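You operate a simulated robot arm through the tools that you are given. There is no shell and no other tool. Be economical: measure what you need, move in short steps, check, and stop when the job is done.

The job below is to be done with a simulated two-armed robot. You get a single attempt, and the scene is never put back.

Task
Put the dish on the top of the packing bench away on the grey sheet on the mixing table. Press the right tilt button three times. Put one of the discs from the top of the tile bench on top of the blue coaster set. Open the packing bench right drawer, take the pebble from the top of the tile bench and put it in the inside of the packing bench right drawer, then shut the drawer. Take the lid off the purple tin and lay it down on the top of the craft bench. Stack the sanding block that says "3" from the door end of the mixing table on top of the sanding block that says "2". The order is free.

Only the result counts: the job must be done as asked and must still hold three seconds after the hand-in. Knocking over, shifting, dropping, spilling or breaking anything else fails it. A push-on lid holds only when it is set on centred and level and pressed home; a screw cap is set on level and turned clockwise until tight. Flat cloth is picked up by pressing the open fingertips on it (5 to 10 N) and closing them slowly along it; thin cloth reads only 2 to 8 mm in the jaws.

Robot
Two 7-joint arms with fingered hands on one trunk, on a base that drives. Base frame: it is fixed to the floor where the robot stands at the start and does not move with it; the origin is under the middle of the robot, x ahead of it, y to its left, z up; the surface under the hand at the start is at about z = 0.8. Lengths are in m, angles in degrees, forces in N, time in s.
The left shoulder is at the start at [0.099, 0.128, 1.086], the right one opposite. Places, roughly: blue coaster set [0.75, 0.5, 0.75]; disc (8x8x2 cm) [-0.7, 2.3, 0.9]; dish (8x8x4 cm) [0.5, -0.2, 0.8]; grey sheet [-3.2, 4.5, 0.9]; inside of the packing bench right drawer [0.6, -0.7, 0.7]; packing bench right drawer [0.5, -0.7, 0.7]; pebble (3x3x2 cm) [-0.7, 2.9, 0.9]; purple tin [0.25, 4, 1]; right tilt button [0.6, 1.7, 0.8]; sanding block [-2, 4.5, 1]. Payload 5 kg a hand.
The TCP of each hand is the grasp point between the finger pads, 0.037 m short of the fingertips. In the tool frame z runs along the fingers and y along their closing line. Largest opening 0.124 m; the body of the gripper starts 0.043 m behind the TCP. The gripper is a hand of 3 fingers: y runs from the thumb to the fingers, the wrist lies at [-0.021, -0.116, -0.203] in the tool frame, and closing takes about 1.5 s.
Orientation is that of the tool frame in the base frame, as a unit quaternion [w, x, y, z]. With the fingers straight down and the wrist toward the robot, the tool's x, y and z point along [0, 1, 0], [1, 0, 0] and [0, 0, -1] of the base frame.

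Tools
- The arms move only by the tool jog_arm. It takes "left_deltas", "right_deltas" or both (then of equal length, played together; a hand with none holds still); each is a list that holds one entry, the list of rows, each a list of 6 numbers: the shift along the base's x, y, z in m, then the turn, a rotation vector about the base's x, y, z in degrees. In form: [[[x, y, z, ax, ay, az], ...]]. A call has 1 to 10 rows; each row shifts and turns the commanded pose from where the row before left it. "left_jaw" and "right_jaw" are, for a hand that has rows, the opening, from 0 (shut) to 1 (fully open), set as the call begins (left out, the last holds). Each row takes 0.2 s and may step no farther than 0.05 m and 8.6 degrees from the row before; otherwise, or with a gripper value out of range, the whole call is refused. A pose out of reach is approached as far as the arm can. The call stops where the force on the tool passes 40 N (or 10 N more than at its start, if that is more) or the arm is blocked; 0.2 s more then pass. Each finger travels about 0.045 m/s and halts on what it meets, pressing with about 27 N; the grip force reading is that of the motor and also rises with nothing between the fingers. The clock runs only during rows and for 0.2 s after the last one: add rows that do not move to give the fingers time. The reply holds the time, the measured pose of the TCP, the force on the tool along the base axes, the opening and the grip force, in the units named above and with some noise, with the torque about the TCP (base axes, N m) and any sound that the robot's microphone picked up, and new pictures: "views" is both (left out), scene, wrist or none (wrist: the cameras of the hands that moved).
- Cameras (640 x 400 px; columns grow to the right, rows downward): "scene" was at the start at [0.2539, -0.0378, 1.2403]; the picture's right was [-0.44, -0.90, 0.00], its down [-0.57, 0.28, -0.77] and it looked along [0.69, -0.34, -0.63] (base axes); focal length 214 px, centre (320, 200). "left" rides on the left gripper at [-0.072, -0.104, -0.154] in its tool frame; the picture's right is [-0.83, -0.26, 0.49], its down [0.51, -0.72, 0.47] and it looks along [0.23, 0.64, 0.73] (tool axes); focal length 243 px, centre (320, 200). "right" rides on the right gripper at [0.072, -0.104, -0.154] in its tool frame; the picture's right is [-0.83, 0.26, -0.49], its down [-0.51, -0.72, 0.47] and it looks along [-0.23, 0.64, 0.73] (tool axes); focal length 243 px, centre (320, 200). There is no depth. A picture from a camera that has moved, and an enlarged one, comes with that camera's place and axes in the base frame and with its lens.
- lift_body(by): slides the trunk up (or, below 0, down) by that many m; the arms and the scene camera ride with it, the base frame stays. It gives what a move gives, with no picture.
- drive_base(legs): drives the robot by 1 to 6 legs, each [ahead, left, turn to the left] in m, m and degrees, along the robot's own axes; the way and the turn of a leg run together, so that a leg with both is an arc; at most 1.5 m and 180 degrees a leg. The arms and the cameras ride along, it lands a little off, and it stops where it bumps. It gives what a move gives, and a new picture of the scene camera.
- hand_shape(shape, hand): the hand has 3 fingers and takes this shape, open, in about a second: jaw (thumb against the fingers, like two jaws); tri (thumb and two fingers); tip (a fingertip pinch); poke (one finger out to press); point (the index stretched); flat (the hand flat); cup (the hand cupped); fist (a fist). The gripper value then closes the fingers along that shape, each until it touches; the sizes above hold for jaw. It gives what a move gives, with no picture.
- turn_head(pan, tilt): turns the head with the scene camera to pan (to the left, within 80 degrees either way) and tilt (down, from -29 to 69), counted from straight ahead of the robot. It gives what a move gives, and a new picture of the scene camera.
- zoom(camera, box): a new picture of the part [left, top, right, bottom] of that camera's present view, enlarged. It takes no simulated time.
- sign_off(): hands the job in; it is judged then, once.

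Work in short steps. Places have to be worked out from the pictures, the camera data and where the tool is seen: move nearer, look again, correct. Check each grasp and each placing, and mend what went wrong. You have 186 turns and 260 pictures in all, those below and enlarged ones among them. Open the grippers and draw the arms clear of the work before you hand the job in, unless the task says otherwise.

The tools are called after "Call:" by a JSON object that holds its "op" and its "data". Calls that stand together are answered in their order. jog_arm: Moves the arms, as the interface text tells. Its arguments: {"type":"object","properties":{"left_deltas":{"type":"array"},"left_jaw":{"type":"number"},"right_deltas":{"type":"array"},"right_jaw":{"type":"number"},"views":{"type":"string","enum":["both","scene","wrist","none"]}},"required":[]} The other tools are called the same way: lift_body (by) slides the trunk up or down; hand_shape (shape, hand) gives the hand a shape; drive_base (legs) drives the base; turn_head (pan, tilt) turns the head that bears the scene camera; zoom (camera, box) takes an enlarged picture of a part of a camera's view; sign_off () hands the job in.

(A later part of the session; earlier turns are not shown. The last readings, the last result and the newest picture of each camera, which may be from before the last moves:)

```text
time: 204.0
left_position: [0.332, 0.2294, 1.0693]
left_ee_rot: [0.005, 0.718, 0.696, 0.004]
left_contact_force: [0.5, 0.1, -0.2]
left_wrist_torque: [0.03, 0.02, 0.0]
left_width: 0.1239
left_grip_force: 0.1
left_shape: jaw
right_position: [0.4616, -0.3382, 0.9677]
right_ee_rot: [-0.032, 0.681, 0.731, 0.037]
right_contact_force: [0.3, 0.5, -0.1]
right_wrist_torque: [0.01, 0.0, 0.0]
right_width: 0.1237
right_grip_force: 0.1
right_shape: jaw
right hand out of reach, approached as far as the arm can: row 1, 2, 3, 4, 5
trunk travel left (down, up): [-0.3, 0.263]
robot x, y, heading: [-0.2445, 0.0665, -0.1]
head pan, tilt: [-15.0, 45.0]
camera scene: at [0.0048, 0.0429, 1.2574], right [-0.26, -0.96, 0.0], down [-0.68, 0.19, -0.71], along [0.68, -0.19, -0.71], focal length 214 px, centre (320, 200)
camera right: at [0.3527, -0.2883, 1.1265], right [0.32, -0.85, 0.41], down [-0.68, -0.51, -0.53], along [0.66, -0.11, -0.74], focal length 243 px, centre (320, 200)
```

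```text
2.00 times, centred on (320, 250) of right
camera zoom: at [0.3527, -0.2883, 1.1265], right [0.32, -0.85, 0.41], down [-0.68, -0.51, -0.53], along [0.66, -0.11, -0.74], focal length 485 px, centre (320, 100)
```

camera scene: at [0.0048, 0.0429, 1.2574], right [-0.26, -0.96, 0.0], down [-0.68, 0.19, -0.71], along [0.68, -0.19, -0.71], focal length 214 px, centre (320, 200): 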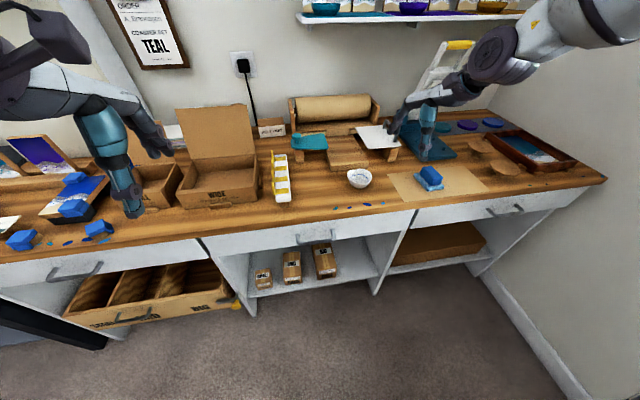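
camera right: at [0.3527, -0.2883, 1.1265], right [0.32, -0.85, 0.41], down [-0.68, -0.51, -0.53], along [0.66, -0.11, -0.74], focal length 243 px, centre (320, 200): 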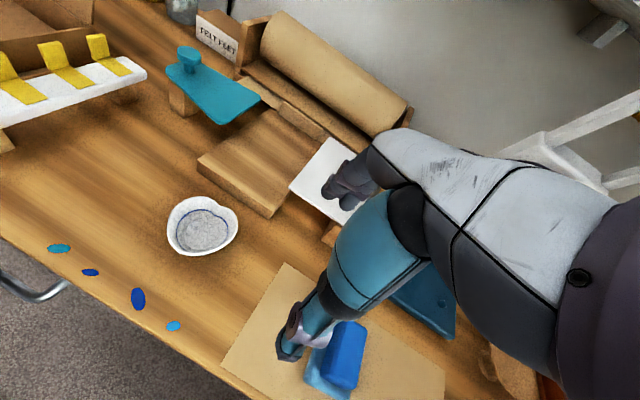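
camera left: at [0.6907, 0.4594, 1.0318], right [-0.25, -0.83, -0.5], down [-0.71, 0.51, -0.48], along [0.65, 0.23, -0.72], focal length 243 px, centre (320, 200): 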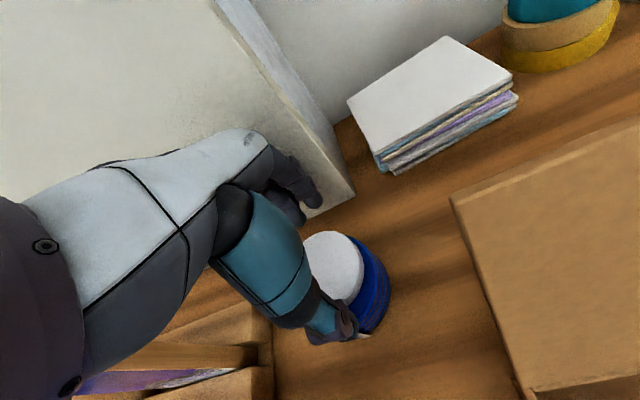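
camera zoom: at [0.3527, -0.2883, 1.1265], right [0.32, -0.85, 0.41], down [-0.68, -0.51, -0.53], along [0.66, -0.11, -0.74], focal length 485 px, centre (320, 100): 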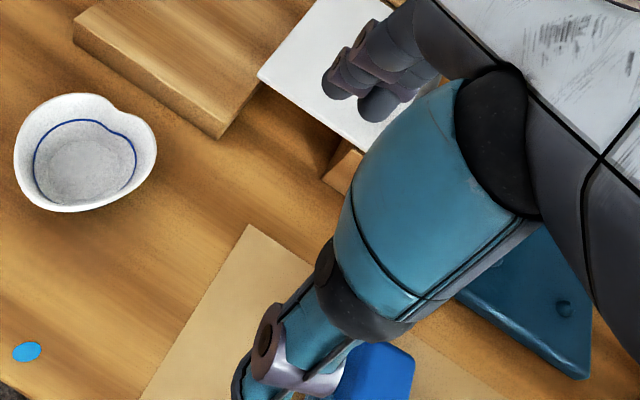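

The right arm is stuck against a joint limit here, so I'll use the left hand instead: raise the right hand, and turn the base 40° right.

Call:
{"op": "jog_arm", "data": {"right_deltas": [[[0, 0, 0.04, 0, 0, 0], [0, 0, 0.04, 0, 0, 0], [-0.01, -0.01, 0.04, 0, 0, 0], [-0.02, -0.02, 0.04, 0, 0, 0], [-0.02, -0.02, 0.03, 0, 0, 0]]], "views": "none"}}

Call:
{"op": "drive_base", "data": {"legs": [[0, 0, -40]]}}

Call:
{"op": "turn_head", "data": {"pan": 15, "tilt": 45}}

```text
time: 205.2
left_position: [0.3295, 0.2299, 1.0692]
left_ee_rot: [0.005, 0.719, 0.695, 0.005]
left_contact_force: [-0.6, 0.4, 0.2]
left_wrist_torque: [-0.03, 0.02, -0.03]
left_width: 0.1238
left_grip_force: 0.1
left_shape: jaw
right_position: [0.412, -0.3955, 1.1598]
right_ee_rot: [-0.031, 0.682, 0.73, 0.035]
right_contact_force: [-0.2, 0.0, -0.3]
right_wrist_torque: [-0.01, -0.02, 0.0]
right_width: 0.1241
right_grip_force: 0.0
right_shape: jaw
right hand out of reach, approached as far as the arm can: row 2
trunk travel left (down, up): [-0.3, 0.263]
robot x, y, heading: [-0.2456, 0.0648, -0.3]
head pan, tilt: [-15.0, 45.0]
```

```text
time: 207.4
left_position: [0.3013, -0.178, 1.0686]
left_ee_rot: [0.006, 0.913, 0.408, 0.003]
left_contact_force: [-0.6, -0.4, -0.2]
left_wrist_torque: [0.0, -0.01, 0.01]
left_width: 0.1238
left_grip_force: 0.1
left_shape: jaw
right_position: [-0.0371, -0.7111, 1.1594]
right_ee_rot: [-0.018, 0.89, 0.453, 0.044]
right_contact_force: [0.0, 0.2, -0.1]
right_wrist_torque: [0.0, 0.0, 0.0]
right_width: 0.1241
right_grip_force: 0.0
right_shape: jaw
trunk travel left (down, up): [-0.3, 0.263]
robot x, y, heading: [-0.2469, 0.0673, -40.5]
head pan, tilt: [-15.0, 45.0]
camera scene: at [-0.0692, -0.1118, 1.2577], right [-0.82, -0.57, 0.0], down [-0.4, 0.58, -0.71], along [0.4, -0.58, -0.71], focal length 214 px, centre (320, 200)
```

scene: 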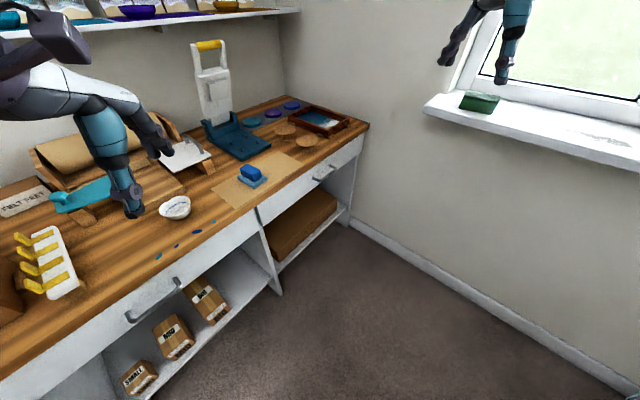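

```text
time: 208.4
left_position: [0.3018, -0.1779, 1.0688]
left_ee_rot: [0.006, 0.913, 0.408, 0.003]
left_contact_force: [-0.6, 0.6, 0.4]
left_wrist_torque: [0.0, -0.01, 0.0]
left_width: 0.1238
left_grip_force: 0.1
left_shape: jaw
right_position: [-0.0373, -0.7106, 1.1594]
right_ee_rot: [-0.016, 0.89, 0.453, 0.045]
right_contact_force: [1.0, 0.0, 0.3]
right_wrist_torque: [0.01, -0.01, 0.03]
right_width: 0.1239
right_grip_force: 0.0
right_shape: jaw
trunk travel left (down, up): [-0.3, 0.263]
robot x, y, heading: [-0.2425, 0.0661, -40.5]
head pan, tilt: [15.0, 45.0]
camera scene: at [-0.042, -0.0798, 1.2577], right [-0.43, -0.9, 0.0], down [-0.64, 0.3, -0.71], along [0.64, -0.3, -0.71], focal length 214 px, centre (320, 200)
```

scene: 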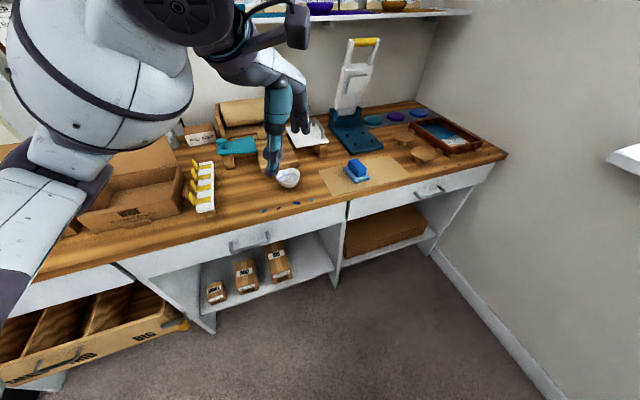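

The left hand can now reach the dish. I raise the trunk 15 cm to keep the elbow above the boxes, then bring the left hand over the dish.

Call:
{"op": "lift_body", "data": {"by": 0.15}}

Call:
{"op": "jog_arm", "data": {"left_deltas": [[[0.035, -0.007, -0.02, 0, 0, 0], [0.035, -0.008, -0.03, 0, 0, 0], [0.035, -0.008, -0.03, 0, 0, 0], [0.035, -0.008, -0.03, 0, 0, 0], [0.035, -0.008, -0.03, 0, 0, 0], [0, 0, -0.04, 0, 0, 0], [0, 0, -0.04, 0, 0, 0]]]}}

Call:
{"op": "zoom", "data": {"camera": "left", "box": [220, 150, 420, 350]}}

```text
time: 210.1
left_position: [0.3028, -0.1793, 1.2179]
left_ee_rot: [0.006, 0.913, 0.407, 0.003]
left_contact_force: [0.2, -0.1, -0.6]
left_wrist_torque: [0.02, 0.02, 0.01]
left_width: 0.1239
left_grip_force: 0.1
left_shape: jaw
right_position: [-0.0359, -0.712, 1.3089]
right_ee_rot: [-0.018, 0.89, 0.453, 0.044]
right_contact_force: [-0.5, -0.5, 0.8]
right_wrist_torque: [0.0, -0.04, -0.01]
right_width: 0.1239
right_grip_force: 0.1
right_shape: jaw
trunk travel left (down, up): [-0.45, 0.113]
robot x, y, heading: [-0.246, 0.0665, -40.2]
head pan, tilt: [15.0, 45.0]
```

```text
time: 211.7
left_position: [0.4784, -0.2146, 1.0009]
left_ee_rot: [0.007, 0.913, 0.408, 0.004]
left_contact_force: [-0.6, -0.3, -0.6]
left_wrist_torque: [0.02, -0.01, -0.03]
left_width: 0.124
left_grip_force: 0.1
left_shape: jaw
right_position: [-0.0362, -0.7107, 1.3087]
right_ee_rot: [-0.017, 0.89, 0.453, 0.044]
right_contact_force: [1.6, -0.3, 0.2]
right_wrist_torque: [0.03, 0.0, 0.01]
right_width: 0.1239
right_grip_force: 0.1
right_shape: jaw
trunk travel left (down, up): [-0.45, 0.113]
robot x, y, heading: [-0.2448, 0.0639, -40.3]
head pan, tilt: [15.0, 45.0]
camera scene: at [-0.074, -0.0521, 1.4155], right [-0.43, -0.9, 0.0], down [-0.64, 0.3, -0.71], along [0.64, -0.3, -0.71], focal length 214 px, centre (320, 200)
camera left: at [0.3516, -0.1975, 1.1533], right [-0.74, -0.45, -0.5], down [-0.19, 0.85, -0.48], along [0.64, -0.26, -0.72], focal length 243 px, centre (320, 200)
```

scene: 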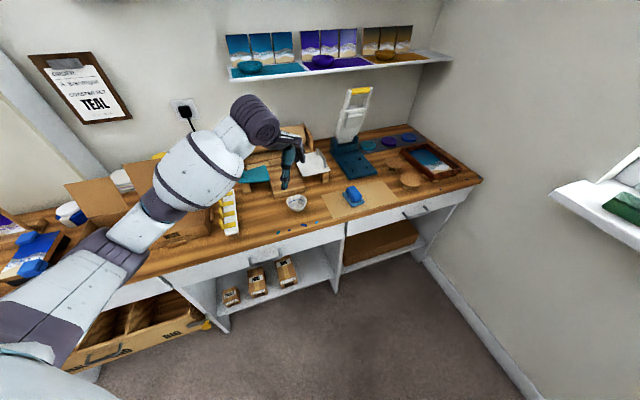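
left: 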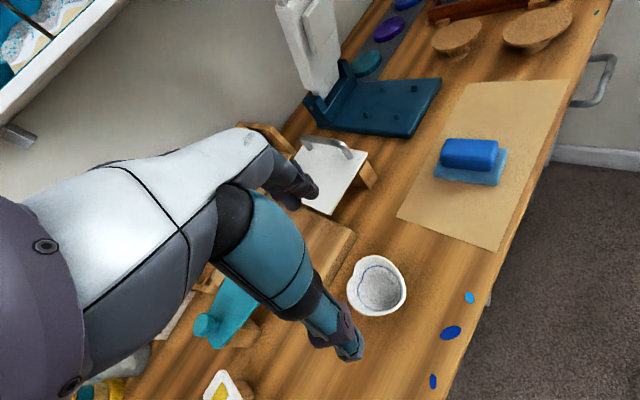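

```text
2.00 times, centred on (320, 250) of left
camera zoom: at [0.3516, -0.1975, 1.1533], right [-0.74, -0.45, -0.5], down [-0.19, 0.85, -0.48], along [0.64, -0.26, -0.72], focal length 485 px, centre (320, 100)
```

zoom: 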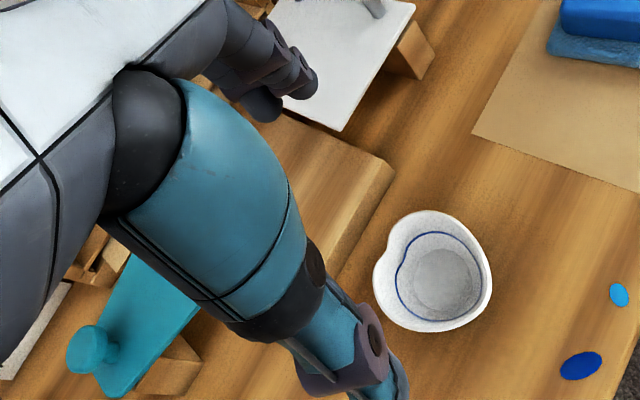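

The dish centre is at (0.478, -0.217), right under the hand, but the far fingers would graze the wooden board. I yaw the hand 40° so it closes along the bench edge direction.

Call:
{"op": "jog_arm", "data": {"left_deltas": [[[0, 0, 0, 0, 0, -8], [0, 0, 0, 0, 0, -8], [0, 0, 0, 0, 0, -8], [0, 0, 0, 0, 0, -8], [0, 0, 0, 0, 0, -8], [0, 0, -0.03, 0, 0, 0], [0, 0, -0.03, 0, 0, 0]]]}}

Call:
{"op": "zoom", "data": {"camera": "left", "box": [220, 150, 420, 350]}}

```text
time: 213.3
left_position: [0.4785, -0.2163, 0.9392]
left_ee_rot: [0.007, 0.997, 0.071, 0.0]
left_contact_force: [0.1, 0.0, -0.6]
left_wrist_torque: [0.02, 0.04, -0.01]
left_width: 0.1237
left_grip_force: 0.0
left_shape: jaw
right_position: [-0.0367, -0.71, 1.3089]
right_ee_rot: [-0.016, 0.89, 0.453, 0.044]
right_contact_force: [-0.7, 0.6, -0.3]
right_wrist_torque: [0.01, 0.04, 0.01]
right_width: 0.1238
right_grip_force: 0.0
right_shape: jaw
trunk travel left (down, up): [-0.45, 0.113]
robot x, y, heading: [-0.246, 0.0644, -40.3]
head pan, tilt: [15.0, 45.0]
camera scene: at [-0.0739, -0.0522, 1.4155], right [-0.43, -0.9, 0.0], down [-0.64, 0.3, -0.71], along [0.64, -0.3, -0.71], focal length 214 px, centre (320, 200)
camera left: at [0.3919, -0.122, 1.0918], right [-0.86, 0.14, -0.5], down [0.4, 0.78, -0.48], along [0.32, -0.61, -0.72], focal length 243 px, centre (320, 200)
```

scene: 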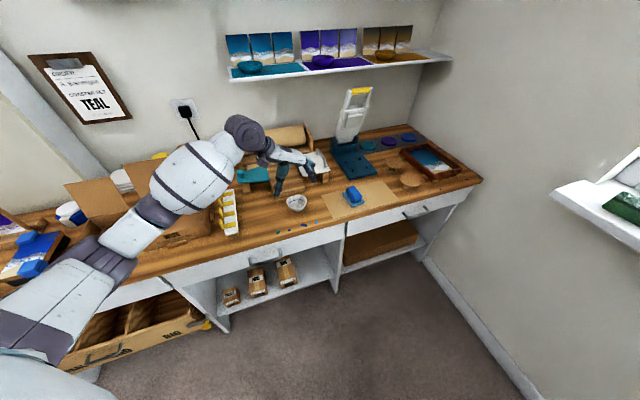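
left: 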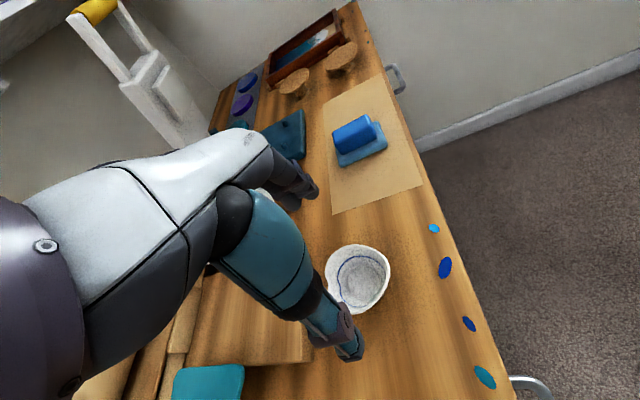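

```text
2.00 times, centred on (320, 250) of left
camera zoom: at [0.3919, -0.122, 1.0918], right [-0.86, 0.14, -0.5], down [0.4, 0.78, -0.48], along [0.32, -0.61, -0.72], focal length 485 px, centre (320, 100)
```

zoom: 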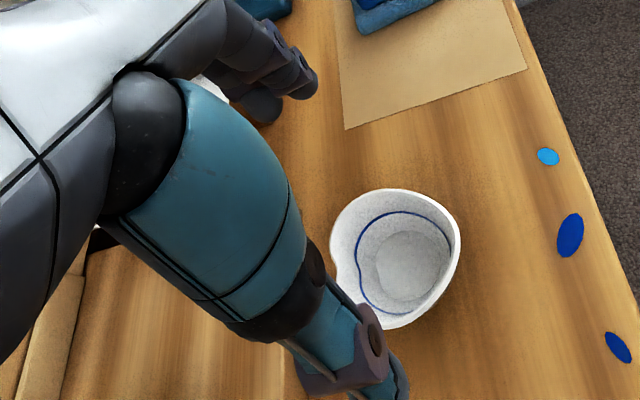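

Dish is centred. I lower the hand around it to grip its lower wall.

Call:
{"op": "jog_arm", "data": {"left_deltas": [[[-0.001, 0.003, -0.03, 0, 0, 0], [0, 0, -0.03, 0, 0, 0], [0, 0, -0.02, 0, 0, 0], [0, 0, -0.012, 0, 0, 0], [0, 0, -0.006, 0, 0, 0]]], "views": "wrist"}}

Call:
{"op": "zoom", "data": {"camera": "left", "box": [220, 150, 420, 350]}}

```text
time: 214.5
left_position: [0.4767, -0.2151, 0.8405]
left_ee_rot: [0.007, 0.997, 0.071, 0.0]
left_contact_force: [-0.4, -0.5, -0.2]
left_wrist_torque: [0.01, 0.01, -0.03]
left_width: 0.1238
left_grip_force: 0.0
left_shape: jaw
right_position: [-0.0374, -0.7115, 1.309]
right_ee_rot: [-0.017, 0.891, 0.452, 0.045]
right_contact_force: [0.6, -0.2, -0.2]
right_wrist_torque: [0.0, -0.02, 0.05]
right_width: 0.1238
right_grip_force: 0.0
right_shape: jaw
trunk travel left (down, up): [-0.45, 0.113]
robot x, y, heading: [-0.2454, 0.066, -40.4]
head pan, tilt: [15.0, 45.0]
camera left: at [0.3896, -0.1194, 0.9934], right [-0.86, 0.14, -0.5], down [0.4, 0.78, -0.48], along [0.32, -0.61, -0.72], focal length 243 px, centre (320, 200)
```

left: 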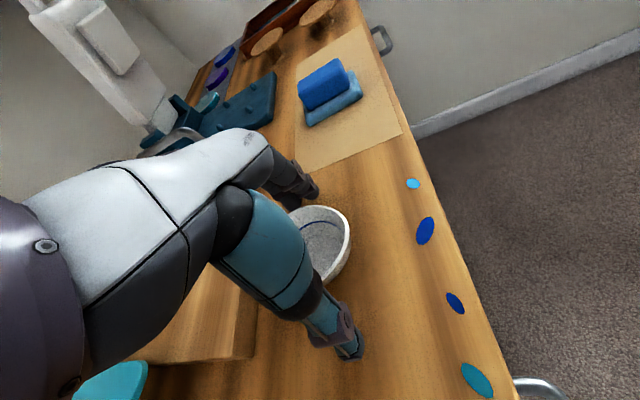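

```text
2.00 times, centred on (320, 250) of left
camera zoom: at [0.3896, -0.1194, 0.9934], right [-0.86, 0.14, -0.5], down [0.4, 0.78, -0.48], along [0.32, -0.61, -0.72], focal length 485 px, centre (320, 100)
```

zoom: 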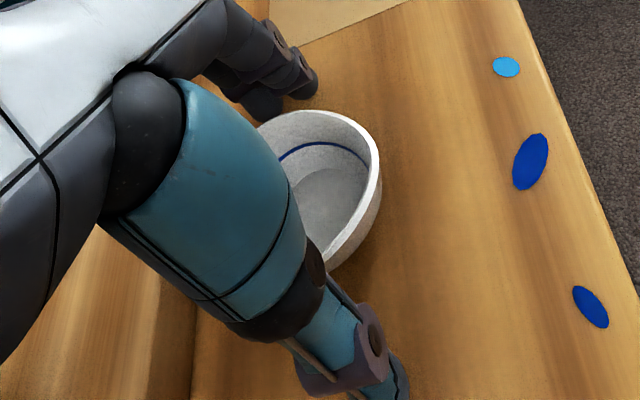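

The dish is between thumb and fingers. I close on it and lift a little.

Call:
{"op": "jog_arm", "data": {"left_deltas": [[[0, 0, 0, 0, 0, 0], [0, 0, 0, 0, 0, 0], [0, 0, 0, 0, 0, 0], [0, 0, 0, 0, 0, 0], [0, 0, 0, 0, 0, 0], [0, 0, 0, 0, 0, 0]]], "left_jaw": 0, "views": "none"}}

Call:
{"op": "jog_arm", "data": {"left_deltas": [[[0, 0, 0.01, 0, 0, 0], [0, 0, 0.015, 0, 0, 0], [0, 0, 0.02, 0, 0, 0]]], "views": "wrist"}}

Call:
{"op": "zoom", "data": {"camera": "left", "box": [220, 150, 420, 350]}}

Call:
{"op": "zoom", "data": {"camera": "scene", "box": [230, 110, 390, 240]}}

```text
time: 215.9
left_position: [0.4765, -0.2138, 0.8424]
left_ee_rot: [0.007, 0.997, 0.071, 0.0]
left_contact_force: [0.4, -0.3, -0.6]
left_wrist_torque: [0.02, 0.0, 0.0]
left_width: 0.0552
left_grip_force: 27.0
left_shape: jaw
right_position: [-0.0378, -0.7108, 1.3086]
right_ee_rot: [-0.016, 0.89, 0.453, 0.045]
right_contact_force: [0.8, -0.1, 0.0]
right_wrist_torque: [-0.01, 0.01, 0.0]
right_width: 0.124
right_grip_force: 0.1
right_shape: jaw
trunk travel left (down, up): [-0.45, 0.113]
robot x, y, heading: [-0.2456, 0.066, -40.5]
head pan, tilt: [15.0, 45.0]
```

```text
time: 216.7
left_position: [0.4776, -0.2136, 0.8868]
left_ee_rot: [0.008, 0.997, 0.071, 0.001]
left_contact_force: [0.2, -0.4, -1.2]
left_wrist_torque: [-0.01, -0.01, -0.01]
left_width: 0.0554
left_grip_force: 26.9
left_shape: jaw
right_position: [-0.0385, -0.7109, 1.3105]
right_ee_rot: [-0.017, 0.89, 0.453, 0.045]
right_contact_force: [0.2, -0.2, -0.1]
right_wrist_torque: [-0.01, 0.0, -0.02]
right_width: 0.1239
right_grip_force: 0.1
right_shape: jaw
trunk travel left (down, up): [-0.45, 0.113]
robot x, y, heading: [-0.2471, 0.0649, -40.4]
head pan, tilt: [15.0, 45.0]
camera left: at [0.3896, -0.1188, 1.0384], right [-0.86, 0.13, -0.5], down [0.4, 0.78, -0.48], along [0.32, -0.61, -0.72], focal length 243 px, centre (320, 200)
```

left: 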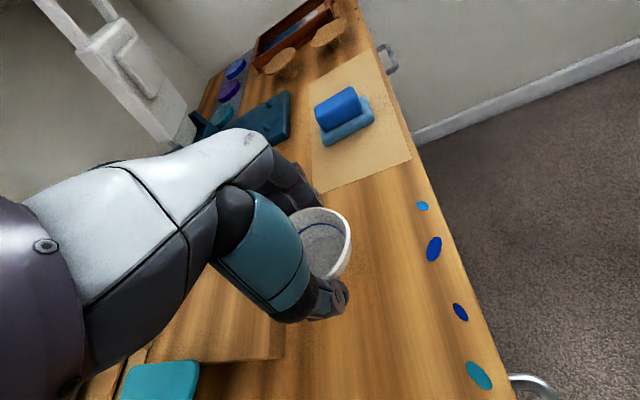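

```text
2.00 times, centred on (320, 250) of left
camera zoom: at [0.3896, -0.1188, 1.0384], right [-0.86, 0.13, -0.5], down [0.4, 0.78, -0.48], along [0.32, -0.61, -0.72], focal length 485 px, centre (320, 100)
```

zoom: 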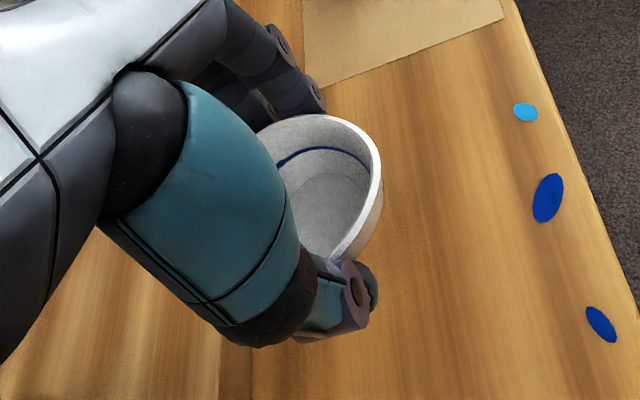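

```text
3.08 times, centred on (310, 175) of scene
camera zoom: at [-0.0746, -0.0523, 1.4156], right [-0.43, -0.9, 0.0], down [-0.64, 0.3, -0.71], along [0.64, -0.3, -0.71], focal length 660 px, centre (351, 277)
```

zoom: 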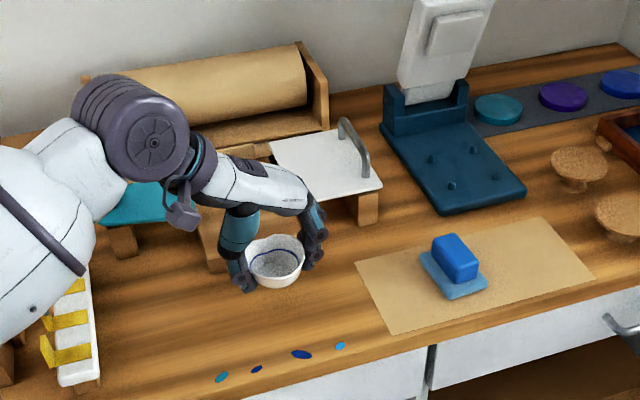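

The dish is held level. I raise it, unwind the yaw, and tuck it in for travel.

Call:
{"op": "jog_arm", "data": {"left_deltas": [[[0, 0, 0.045, 0, 0, 0], [0, 0, 0.045, 0, 0, 0], [0, 0, 0.045, 0, 0, 0], [0, 0, 0.045, 0, 0, 0], [-0.02, 0.01, 0.03, 0, 0, 8], [-0.03, 0.015, 0.03, 0, 0, 8], [-0.03, 0.015, 0.03, 0, 0, 8], [-0.03, 0.015, 0.03, 0, 0, 8], [-0.03, 0.015, 0.02, 0, 0, 8], [-0.02, 0.01, 0, 0, 0, 0]]], "views": "none"}}

Call:
{"op": "drive_base", "data": {"legs": [[-0.1, 0.05, 0], [0, 0, 129], [0.6, -0.25, 0], [1.4, 0, 0], [1.2, 0, 0]]}}

Call:
{"op": "turn_head", "data": {"pan": 60, "tilt": 25}}

```text
time: 218.9
left_position: [0.3167, -0.1343, 1.2062]
left_ee_rot: [0.007, 0.913, 0.408, 0.004]
left_contact_force: [-1.0, 0.1, -1.0]
left_wrist_torque: [-0.01, -0.02, 0.05]
left_width: 0.0552
left_grip_force: 26.9
left_shape: jaw
right_position: [-0.0384, -0.708, 1.3105]
right_ee_rot: [-0.016, 0.89, 0.453, 0.045]
right_contact_force: [-0.5, -0.3, -0.4]
right_wrist_torque: [-0.03, 0.01, -0.01]
right_width: 0.1238
right_grip_force: 0.1
right_shape: jaw
trunk travel left (down, up): [-0.45, 0.113]
robot x, y, heading: [-0.2411, 0.0674, -40.3]
head pan, tilt: [15.0, 45.0]
```

```text
time: 241.1
left_position: [-0.1626, 3.9584, 1.2058]
left_ee_rot: [0.0, 0.025, 1.0, 0.007]
left_contact_force: [-0.2, 0.3, -0.4]
left_wrist_torque: [-0.01, -0.02, -0.02]
left_width: 0.0548
left_grip_force: 26.5
left_shape: jaw
right_position: [0.5085, 4.0455, 1.3084]
right_ee_rot: [-0.047, -0.025, 0.999, 0.004]
right_contact_force: [0.1, -0.4, 0.8]
right_wrist_torque: [0.05, 0.0, 0.0]
right_width: 0.1239
right_grip_force: 0.1
right_shape: jaw
trunk travel left (down, up): [-0.45, 0.113]
robot x, y, heading: [0.0353, 3.3968, 88.6]
head pan, tilt: [15.0, 45.0]
camera scene: at [0.0202, 3.6025, 1.4157], right [0.97, 0.24, 0.0], down [0.17, -0.69, -0.71], along [-0.17, 0.69, -0.71], focal length 214 px, centre (320, 200)
```

scene: 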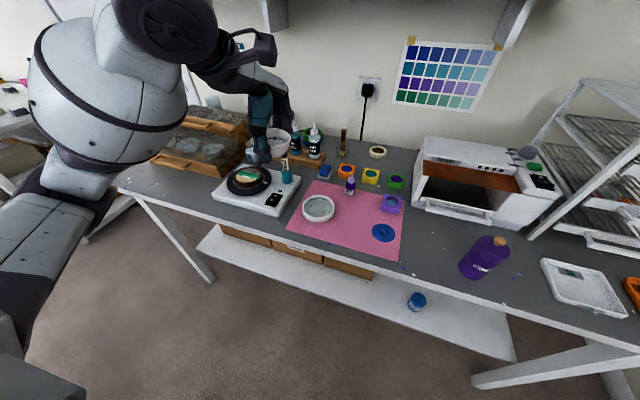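

```text
time: 242.2
left_position: [-0.161, 3.958, 1.2063]
left_ee_rot: [0.0, 0.025, 1.0, 0.007]
left_contact_force: [-0.5, -0.9, -0.4]
left_wrist_torque: [-0.02, -0.01, -0.04]
left_width: 0.0547
left_grip_force: 27.3
left_shape: jaw
right_position: [0.5093, 4.0452, 1.3094]
right_ee_rot: [-0.048, -0.026, 0.999, 0.004]
right_contact_force: [-0.6, 0.3, 0.3]
right_wrist_torque: [0.0, 0.0, -0.01]
right_width: 0.1238
right_grip_force: 0.0
right_shape: jaw
trunk travel left (down, up): [-0.45, 0.113]
robot x, y, heading: [0.0357, 3.3974, 88.5]
head pan, tilt: [60.0, 25.0]
camera scene: at [-0.0392, 3.572, 1.4461], right [0.52, 0.85, 0.0], down [0.36, -0.22, -0.91], along [-0.77, 0.47, -0.42], focal length 214 px, centre (320, 200)
```

scene: 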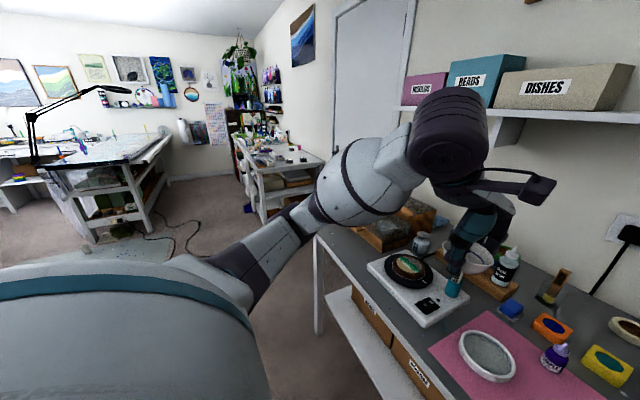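

The craft bench with the tin is here, but I deliver the dish first. I raise the trunk, back up, turn left, and drive toward the mixing table.

Call:
{"op": "lift_body", "data": {"by": 0.1}}

Call:
{"op": "drive_base", "data": {"legs": [[-0.25, 0, 0], [0, 0, 91], [0.1, -0.33, 0], [1.2, 0, 0]]}}

Call:
{"op": "turn_head", "data": {"pan": -25, "tilt": 30}}

```text
time: 243.6
left_position: [-0.1606, 3.9595, 1.3034]
left_ee_rot: [0.0, 0.025, 1.0, 0.006]
left_contact_force: [-0.6, 0.9, -0.7]
left_wrist_torque: [-0.01, 0.01, 0.0]
left_width: 0.0549
left_grip_force: 27.0
left_shape: jaw
right_position: [0.5104, 4.0457, 1.4061]
right_ee_rot: [-0.049, -0.025, 0.999, 0.002]
right_contact_force: [-0.7, 0.5, 0.7]
right_wrist_torque: [-0.02, 0.0, 0.02]
right_width: 0.124
right_grip_force: 0.1
right_shape: jaw
trunk travel left (down, up): [-0.55, 0.013]
robot x, y, heading: [0.0384, 3.396, 88.3]
head pan, tilt: [60.0, 25.0]
```

```text
time: 258.1
left_position: [-1.8542, 3.2602, 1.3065]
left_ee_rot: [-0.006, -0.699, 0.715, 0.005]
left_contact_force: [0.2, 0.1, -0.9]
left_wrist_torque: [0.01, 0.02, 0.01]
left_width: 0.0544
left_grip_force: 26.7
left_shape: jaw
right_position: [-1.9608, 3.9276, 1.4119]
right_ee_rot: [0.036, 0.734, -0.678, 0.031]
right_contact_force: [-0.1, -0.1, 0.0]
right_wrist_torque: [0.0, 0.0, -0.01]
right_width: 0.1238
right_grip_force: 0.1
right_shape: jaw
trunk travel left (down, up): [-0.55, 0.013]
robot x, y, heading: [-1.2997, 3.4724, -179.7]
head pan, tilt: [60.0, 25.0]
camera scene: at [-1.3898, 3.3935, 1.5692], right [-0.87, 0.5, 0.0], down [0.21, 0.37, -0.91], along [-0.45, -0.79, -0.42], focal length 214 px, centre (320, 200)
```

scene: 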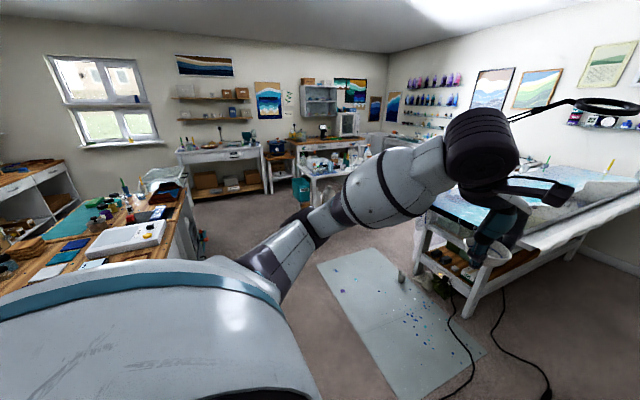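

```text
time: 259.7
left_position: [-1.8562, 3.2605, 1.3061]
left_ee_rot: [-0.005, -0.699, 0.715, 0.005]
left_contact_force: [0.4, -0.1, -0.1]
left_wrist_torque: [0.01, 0.0, 0.02]
left_width: 0.0544
left_grip_force: 26.7
left_shape: jaw
right_position: [-1.9618, 3.9279, 1.4095]
right_ee_rot: [0.036, 0.733, -0.678, 0.031]
right_contact_force: [-0.1, -0.9, -0.1]
right_wrist_torque: [0.0, 0.01, 0.0]
right_width: 0.1238
right_grip_force: 0.0
right_shape: jaw
trunk travel left (down, up): [-0.55, 0.013]
robot x, y, heading: [-1.2989, 3.4714, -179.9]
head pan, tilt: [-25.0, 30.0]
camera scene: at [-1.4278, 3.5112, 1.561], right [0.42, 0.91, 0.0], down [0.45, -0.21, -0.87], along [-0.79, 0.36, -0.5], focal length 214 px, centre (320, 200)
```

scene: 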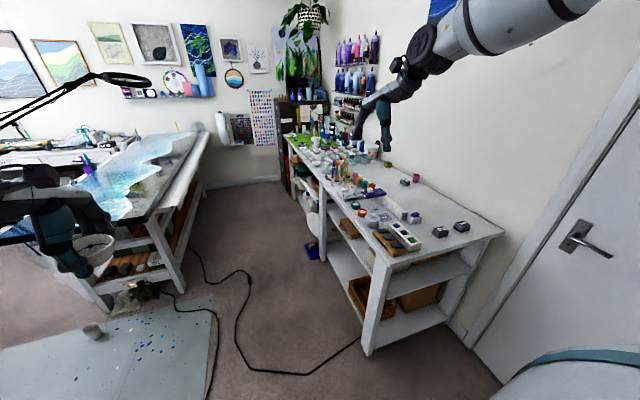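

The mixing table runs from x≈-1.85 to -4 with its front edge at y≈4.02. I drive along it toward the grey sheet and face it.

Call:
{"op": "drive_base", "data": {"legs": [[1.4, -0.08, 0]]}}

Call:
{"op": "drive_base", "data": {"legs": [[0.12, 0, 0], [0, 0, -90]]}}

Call:
{"op": "turn_head", "data": {"pan": 10, "tilt": 45}}

```text
time: 266.7
left_position: [-3.2648, 3.3387, 1.3063]
left_ee_rot: [-0.005, -0.697, 0.717, 0.005]
left_contact_force: [-0.6, 0.3, -0.8]
left_wrist_torque: [0.0, -0.01, -0.02]
left_width: 0.0543
left_grip_force: 26.7
left_shape: jaw
right_position: [-3.3676, 4.0081, 1.4103]
right_ee_rot: [0.036, 0.732, -0.68, 0.031]
right_contact_force: [0.5, -0.5, 0.0]
right_wrist_torque: [0.0, 0.01, 0.0]
right_width: 0.1238
right_grip_force: 0.0
right_shape: jaw
trunk travel left (down, up): [-0.55, 0.013]
robot x, y, heading: [-2.7075, 3.5517, -179.8]
head pan, tilt: [-25.0, 30.0]
camera scene: at [-2.8353, 3.5888, 1.5612], right [0.42, 0.91, 0.0], down [0.45, -0.21, -0.87], along [-0.79, 0.37, -0.5], focal length 214 px, centre (320, 200)
```

scene: 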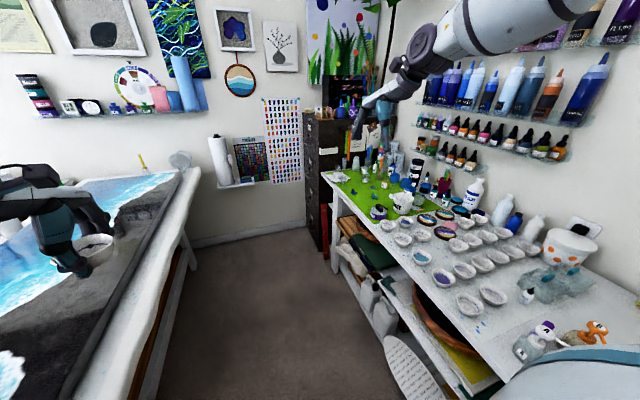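

```text
time: 271.8
left_position: [-3.053, 4.1045, 1.3051]
left_ee_rot: [0.0, 0.002, 1.0, 0.007]
left_contact_force: [-0.3, 0.7, -0.4]
left_wrist_torque: [0.01, -0.02, -0.01]
left_width: 0.0539
left_grip_force: 27.0
left_shape: jaw
right_position: [-2.3838, 4.2227, 1.4096]
right_ee_rot: [-0.047, -0.049, 0.998, 0.003]
right_contact_force: [-0.5, 0.0, -0.1]
right_wrist_torque: [-0.03, 0.01, 0.02]
right_width: 0.1241
right_grip_force: 0.1
right_shape: jaw
trunk travel left (down, up): [-0.55, 0.013]
robot x, y, heading: [-2.8282, 3.5523, 91.2]
head pan, tilt: [-25.0, 30.0]
camera scene: at [-2.7924, 3.6801, 1.561], right [0.92, -0.4, 0.0], down [-0.2, -0.46, -0.87], along [0.35, 0.79, -0.5], focal length 214 px, centre (320, 200)
```

scene: 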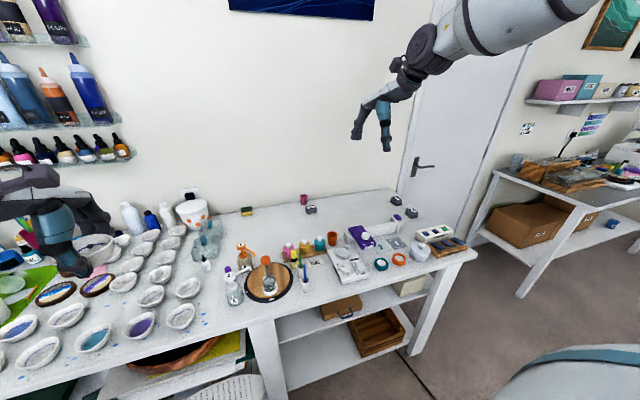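

```text
time: 272.8
left_position: [-3.0515, 4.1041, 1.3056]
left_ee_rot: [0.0, 0.003, 1.0, 0.007]
left_contact_force: [0.6, 0.2, -1.0]
left_wrist_torque: [0.01, 0.02, -0.02]
left_width: 0.0541
left_grip_force: 26.8
left_shape: jaw
right_position: [-2.3852, 4.2219, 1.4106]
right_ee_rot: [-0.047, -0.048, 0.998, 0.002]
right_contact_force: [0.4, -0.6, 0.2]
right_wrist_torque: [0.02, 0.03, -0.02]
right_width: 0.1239
right_grip_force: 0.0
right_shape: jaw
trunk travel left (down, up): [-0.55, 0.013]
robot x, y, heading: [-2.8291, 3.5476, 91.4]
head pan, tilt: [10.0, 45.0]
camera scene: at [-2.8443, 3.6769, 1.5385], right [0.98, 0.2, 0.0], down [0.14, -0.69, -0.71], along [-0.14, 0.69, -0.71], focal length 214 px, centre (320, 200)
```

scene: 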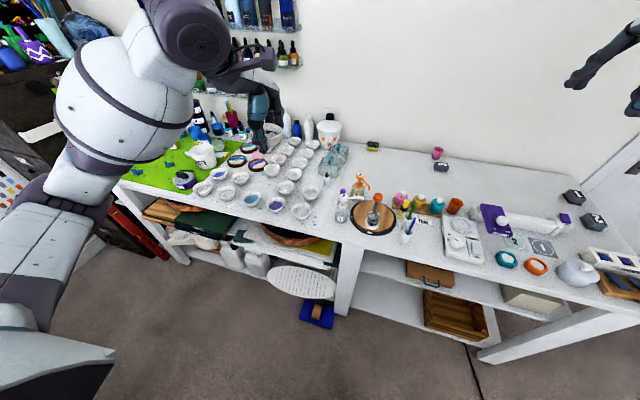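

The grey sheet appears to be where the rows of dishes stand. I zoom in to find a free spot.

Call:
{"op": "zoom", "data": {"camera": "scene", "box": [180, 110, 360, 230]}}

Call:
{"op": "zoom", "data": {"camera": "scene", "box": [250, 120, 346, 180]}}

```text
3.33 times, centred on (270, 170) of scene
camera zoom: at [-2.8443, 3.6769, 1.5385], right [0.98, 0.2, 0.0], down [0.14, -0.69, -0.71], along [-0.14, 0.69, -0.71], focal length 715 px, centre (487, 300)
```

zoom: 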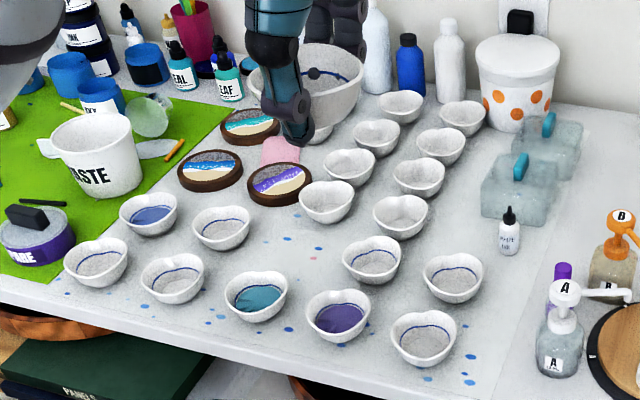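

```text
6.67 times, centred on (298, 150) of scene
camera zoom: at [-2.8443, 3.6769, 1.5385], right [0.98, 0.2, 0.0], down [0.14, -0.69, -0.71], along [-0.14, 0.69, -0.71], focal length 1430 px, centre (467, 533)
```

zoom: 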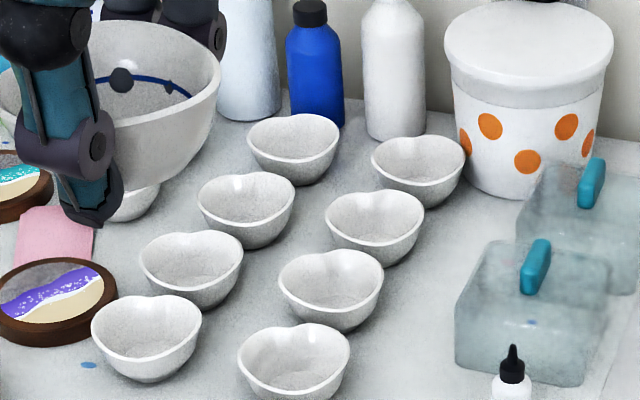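

I need the sheet's outline. I zoom on the right and front boundary areas.

Call:
{"op": "zoom", "data": {"camera": "scene", "box": [280, 150, 376, 240]}}

Call:
{"op": "zoom", "data": {"camera": "scene", "box": [180, 150, 300, 250]}}

```text
4.44 times, centred on (328, 195) of scene
camera zoom: at [-2.8443, 3.6769, 1.5385], right [0.98, 0.2, 0.0], down [0.14, -0.69, -0.71], along [-0.14, 0.69, -0.71], focal length 953 px, centre (284, 222)
```

zoom: 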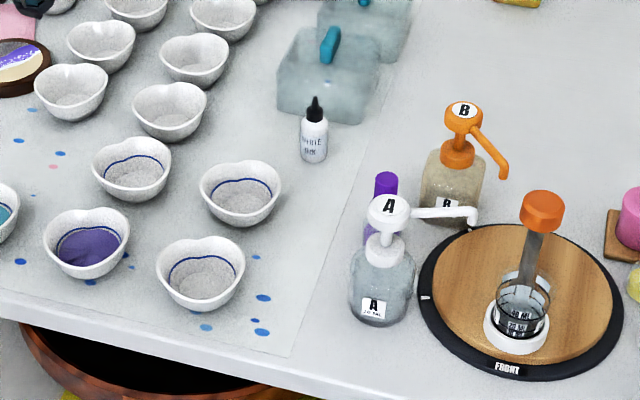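

```text
4.00 times, centred on (240, 200) of scene
camera zoom: at [-2.8443, 3.6769, 1.5385], right [0.98, 0.2, 0.0], down [0.14, -0.69, -0.71], along [-0.14, 0.69, -0.71], focal length 858 px, centre (640, 200)
```

zoom: 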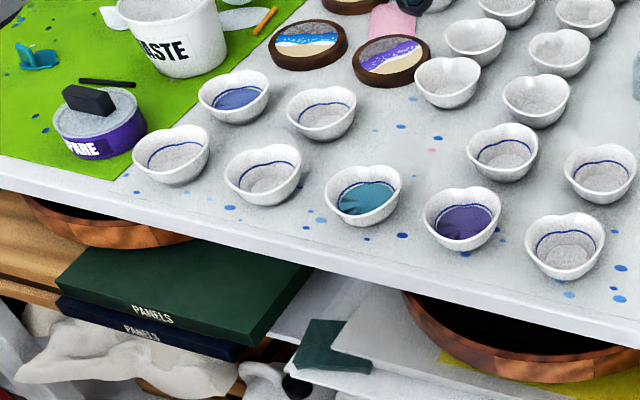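

The sheet spans all these dishes; the free spot is in the middle, near (-3.24, 4.34). I bring the held dish above it, yawing 20° so that the fingers fit the gaps.

Call:
{"op": "jog_arm", "data": {"left_deltas": [[[-0.025, 0.03, 0, 0, 0, 5], [-0.025, 0.03, 0, 0, 0, 5], [-0.025, 0.03, -0.02, 0, 0, 5], [-0.025, 0.03, -0.02, 0, 0, 5], [-0.025, 0.03, -0.02, 0, 0, 0], [-0.025, 0.03, -0.02, 0, 0, 0], [-0.02, 0.03, -0.02, 0, 0, 0], [-0.015, 0.025, -0.03, 0, 0, 0]]]}}

Call:
{"op": "zoom", "data": {"camera": "left", "box": [240, 150, 560, 400]}}

```text
time: 274.6
left_position: [-3.2368, 4.3408, 1.1767]
left_ee_rot: [0.0, -0.171, 0.985, 0.006]
left_contact_force: [0.0, -1.2, -0.8]
left_wrist_torque: [-0.02, 0.02, 0.02]
left_width: 0.0537
left_grip_force: 26.8
left_shape: jaw
right_position: [-2.3845, 4.2241, 1.4081]
right_ee_rot: [-0.047, -0.049, 0.998, 0.003]
right_contact_force: [-0.8, -0.1, -0.3]
right_wrist_torque: [-0.01, 0.01, -0.02]
right_width: 0.1241
right_grip_force: 0.0
right_shape: jaw
trunk travel left (down, up): [-0.55, 0.013]
robot x, y, heading: [-2.8246, 3.5523, 91.4]
head pan, tilt: [10.0, 45.0]
camera scene: at [-2.8447, 3.6789, 1.5381], right [0.98, 0.2, 0.0], down [0.14, -0.69, -0.71], along [-0.14, 0.69, -0.71], focal length 214 px, centre (320, 200)
camera left: at [-3.1321, 4.2654, 1.3295], right [0.87, 0.04, -0.5], down [-0.24, -0.84, -0.48], along [-0.44, 0.53, -0.72], focal length 243 px, centre (320, 200)
```

scene: 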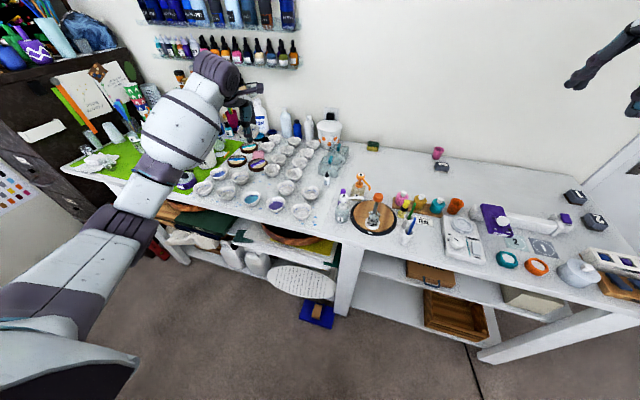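
left: 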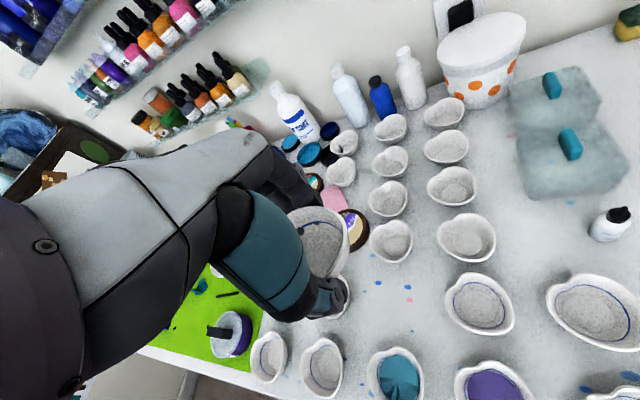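

```text
1.60 times, centred on (400, 275) of left
camera zoom: at [-3.1321, 4.2654, 1.3295], right [0.87, 0.04, -0.5], down [-0.24, -0.84, -0.48], along [-0.44, 0.53, -0.72], focal length 388 px, centre (192, 80)
```

zoom: 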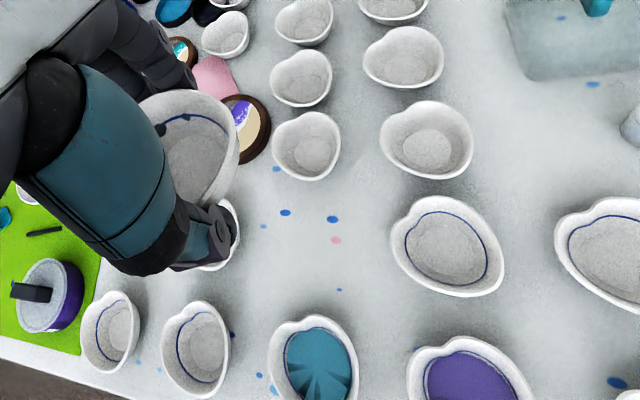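

Triangulating puts the sheet at z≈0.866 and the free spot at about (-3.233, 4.345), right beneath the dish. I lower it to just above the sheet and look.

Call:
{"op": "jog_arm", "data": {"left_deltas": [[[0.002, 0.002, -0.045, 0, 0, 0], [0.002, 0.002, -0.045, 0, 0, 0], [0, 0, -0.045, 0, 0, 0], [0, 0, -0.045, 0, 0, 0], [0, 0, -0.035, 0, 0, 0]]]}}

Call:
{"op": "zoom", "data": {"camera": "left", "box": [200, 150, 520, 400]}}

Call:
{"op": "zoom", "data": {"camera": "scene", "box": [180, 90, 340, 220]}}

```text
time: 275.8
left_position: [-3.2298, 4.3434, 0.9601]
left_ee_rot: [-0.001, -0.171, 0.985, 0.007]
left_contact_force: [-0.2, 0.1, -1.4]
left_wrist_torque: [-0.01, 0.01, 0.02]
left_width: 0.0535
left_grip_force: 27.1
left_shape: jaw
right_position: [-2.3842, 4.2234, 1.409]
right_ee_rot: [-0.047, -0.049, 0.998, 0.002]
right_contact_force: [-0.8, -0.7, -0.9]
right_wrist_torque: [-0.03, -0.02, -0.01]
right_width: 0.124
right_grip_force: 0.1
right_shape: jaw
trunk travel left (down, up): [-0.55, 0.013]
robot x, y, heading: [-2.8252, 3.5536, 91.2]
head pan, tilt: [10.0, 45.0]
camera scene: at [-2.8445, 3.6781, 1.5382], right [0.98, 0.2, 0.0], down [0.14, -0.69, -0.71], along [-0.14, 0.69, -0.71], focal length 214 px, centre (320, 200)
camera left: at [-3.1256, 4.2678, 1.1126], right [0.87, 0.04, -0.5], down [-0.24, -0.84, -0.48], along [-0.44, 0.53, -0.72], focal length 243 px, centre (320, 200)
```

scene: 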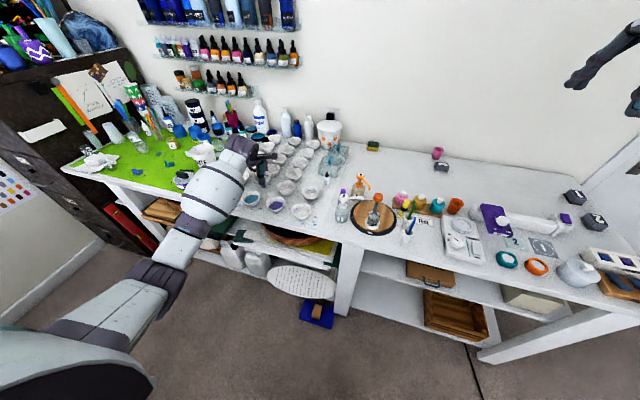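
left: 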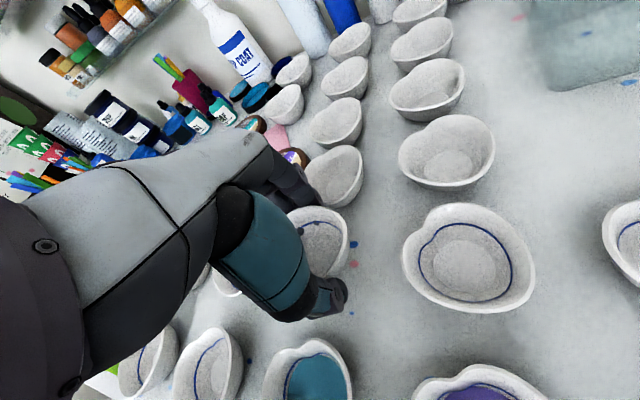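

```text
1.60 times, centred on (360, 275) of left
camera zoom: at [-3.1256, 4.2678, 1.1126], right [0.87, 0.04, -0.5], down [-0.24, -0.84, -0.48], along [-0.44, 0.53, -0.72], focal length 388 px, centre (256, 80)
```

zoom: 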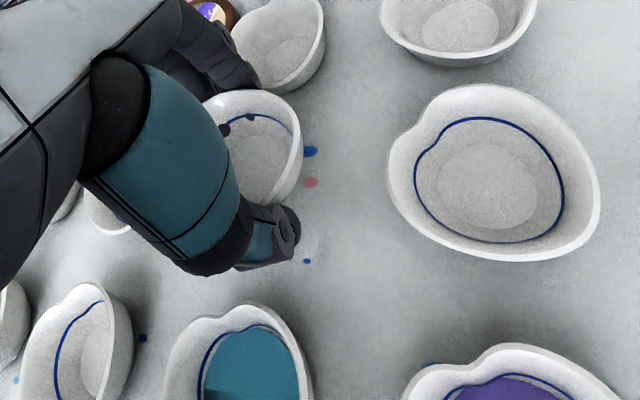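

```text
3.08 times, centred on (260, 155) of scene
camera zoom: at [-2.8445, 3.6781, 1.5382], right [0.98, 0.2, 0.0], down [0.14, -0.69, -0.71], along [-0.14, 0.69, -0.71], focal length 660 px, centre (505, 338)
```

zoom: 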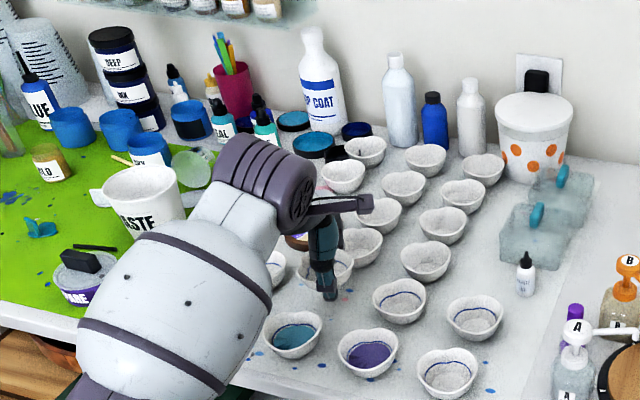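

The dish is centred in the gap. I shift 6 mm right and lower to touch.

Call:
{"op": "jog_arm", "data": {"left_deltas": [[[0.006, 0.001, -0.02, 0, 0, 0], [0, 0, -0.015, 0, 0, 0], [0, 0, -0.008, 0, 0, 0], [0, 0, -0.005, 0, 0, 0], [0, 0, -0.004, 0, 0, 0]]], "views": "wrist"}}

Call:
{"op": "zoom", "data": {"camera": "left", "box": [200, 150, 520, 400]}}

```text
time: 276.6
left_position: [-3.2249, 4.3415, 0.9292]
left_ee_rot: [-0.001, -0.172, 0.985, 0.014]
left_contact_force: [3.9, -20.1, 24.7]
left_wrist_torque: [-0.94, -0.5, 0.05]
left_width: 0.0528
left_grip_force: 27.0
left_shape: jaw
right_position: [-2.3839, 4.2161, 1.4112]
right_ee_rot: [-0.048, -0.049, 0.998, 0.005]
right_contact_force: [0.3, -0.6, -1.0]
right_wrist_torque: [0.0, -0.02, -0.01]
right_width: 0.1238
right_grip_force: 0.1
right_shape: jaw
trunk travel left (down, up): [-0.55, 0.013]
robot x, y, heading: [-2.8306, 3.5523, 91.5]
head pan, tilt: [10.0, 45.0]
stopped in row 4 (left hand): the force on the tool passed its limit at 43 N (the readings are from after the stop); the commanded pose is now the measured one
camera left: at [-3.1212, 4.2637, 1.0805], right [0.87, 0.05, -0.5], down [-0.24, -0.84, -0.49], along [-0.44, 0.54, -0.71], focal length 243 px, centre (320, 200)
```

left: 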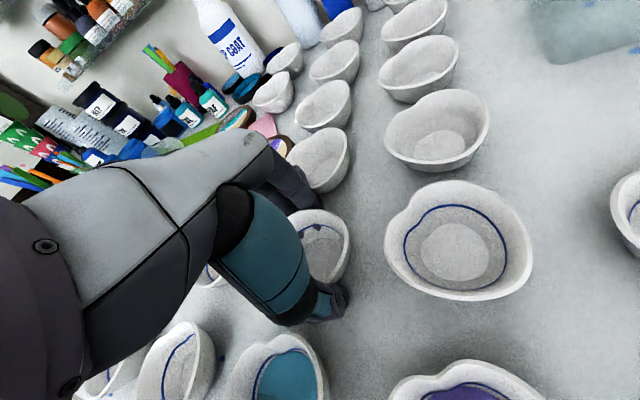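

```text
1.60 times, centred on (360, 275) of left
camera zoom: at [-3.1212, 4.2637, 1.0805], right [0.87, 0.05, -0.5], down [-0.24, -0.84, -0.49], along [-0.44, 0.54, -0.71], focal length 388 px, centre (256, 80)
```

zoom: 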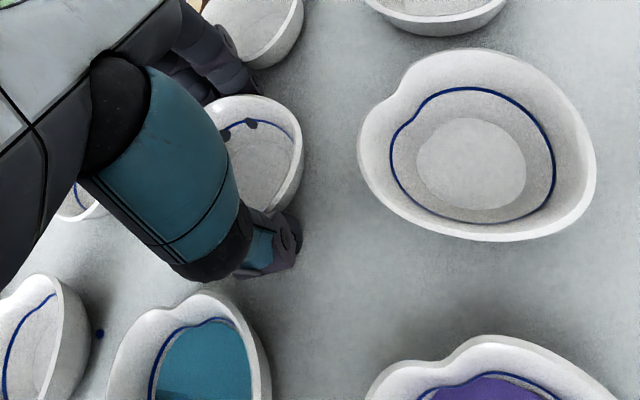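

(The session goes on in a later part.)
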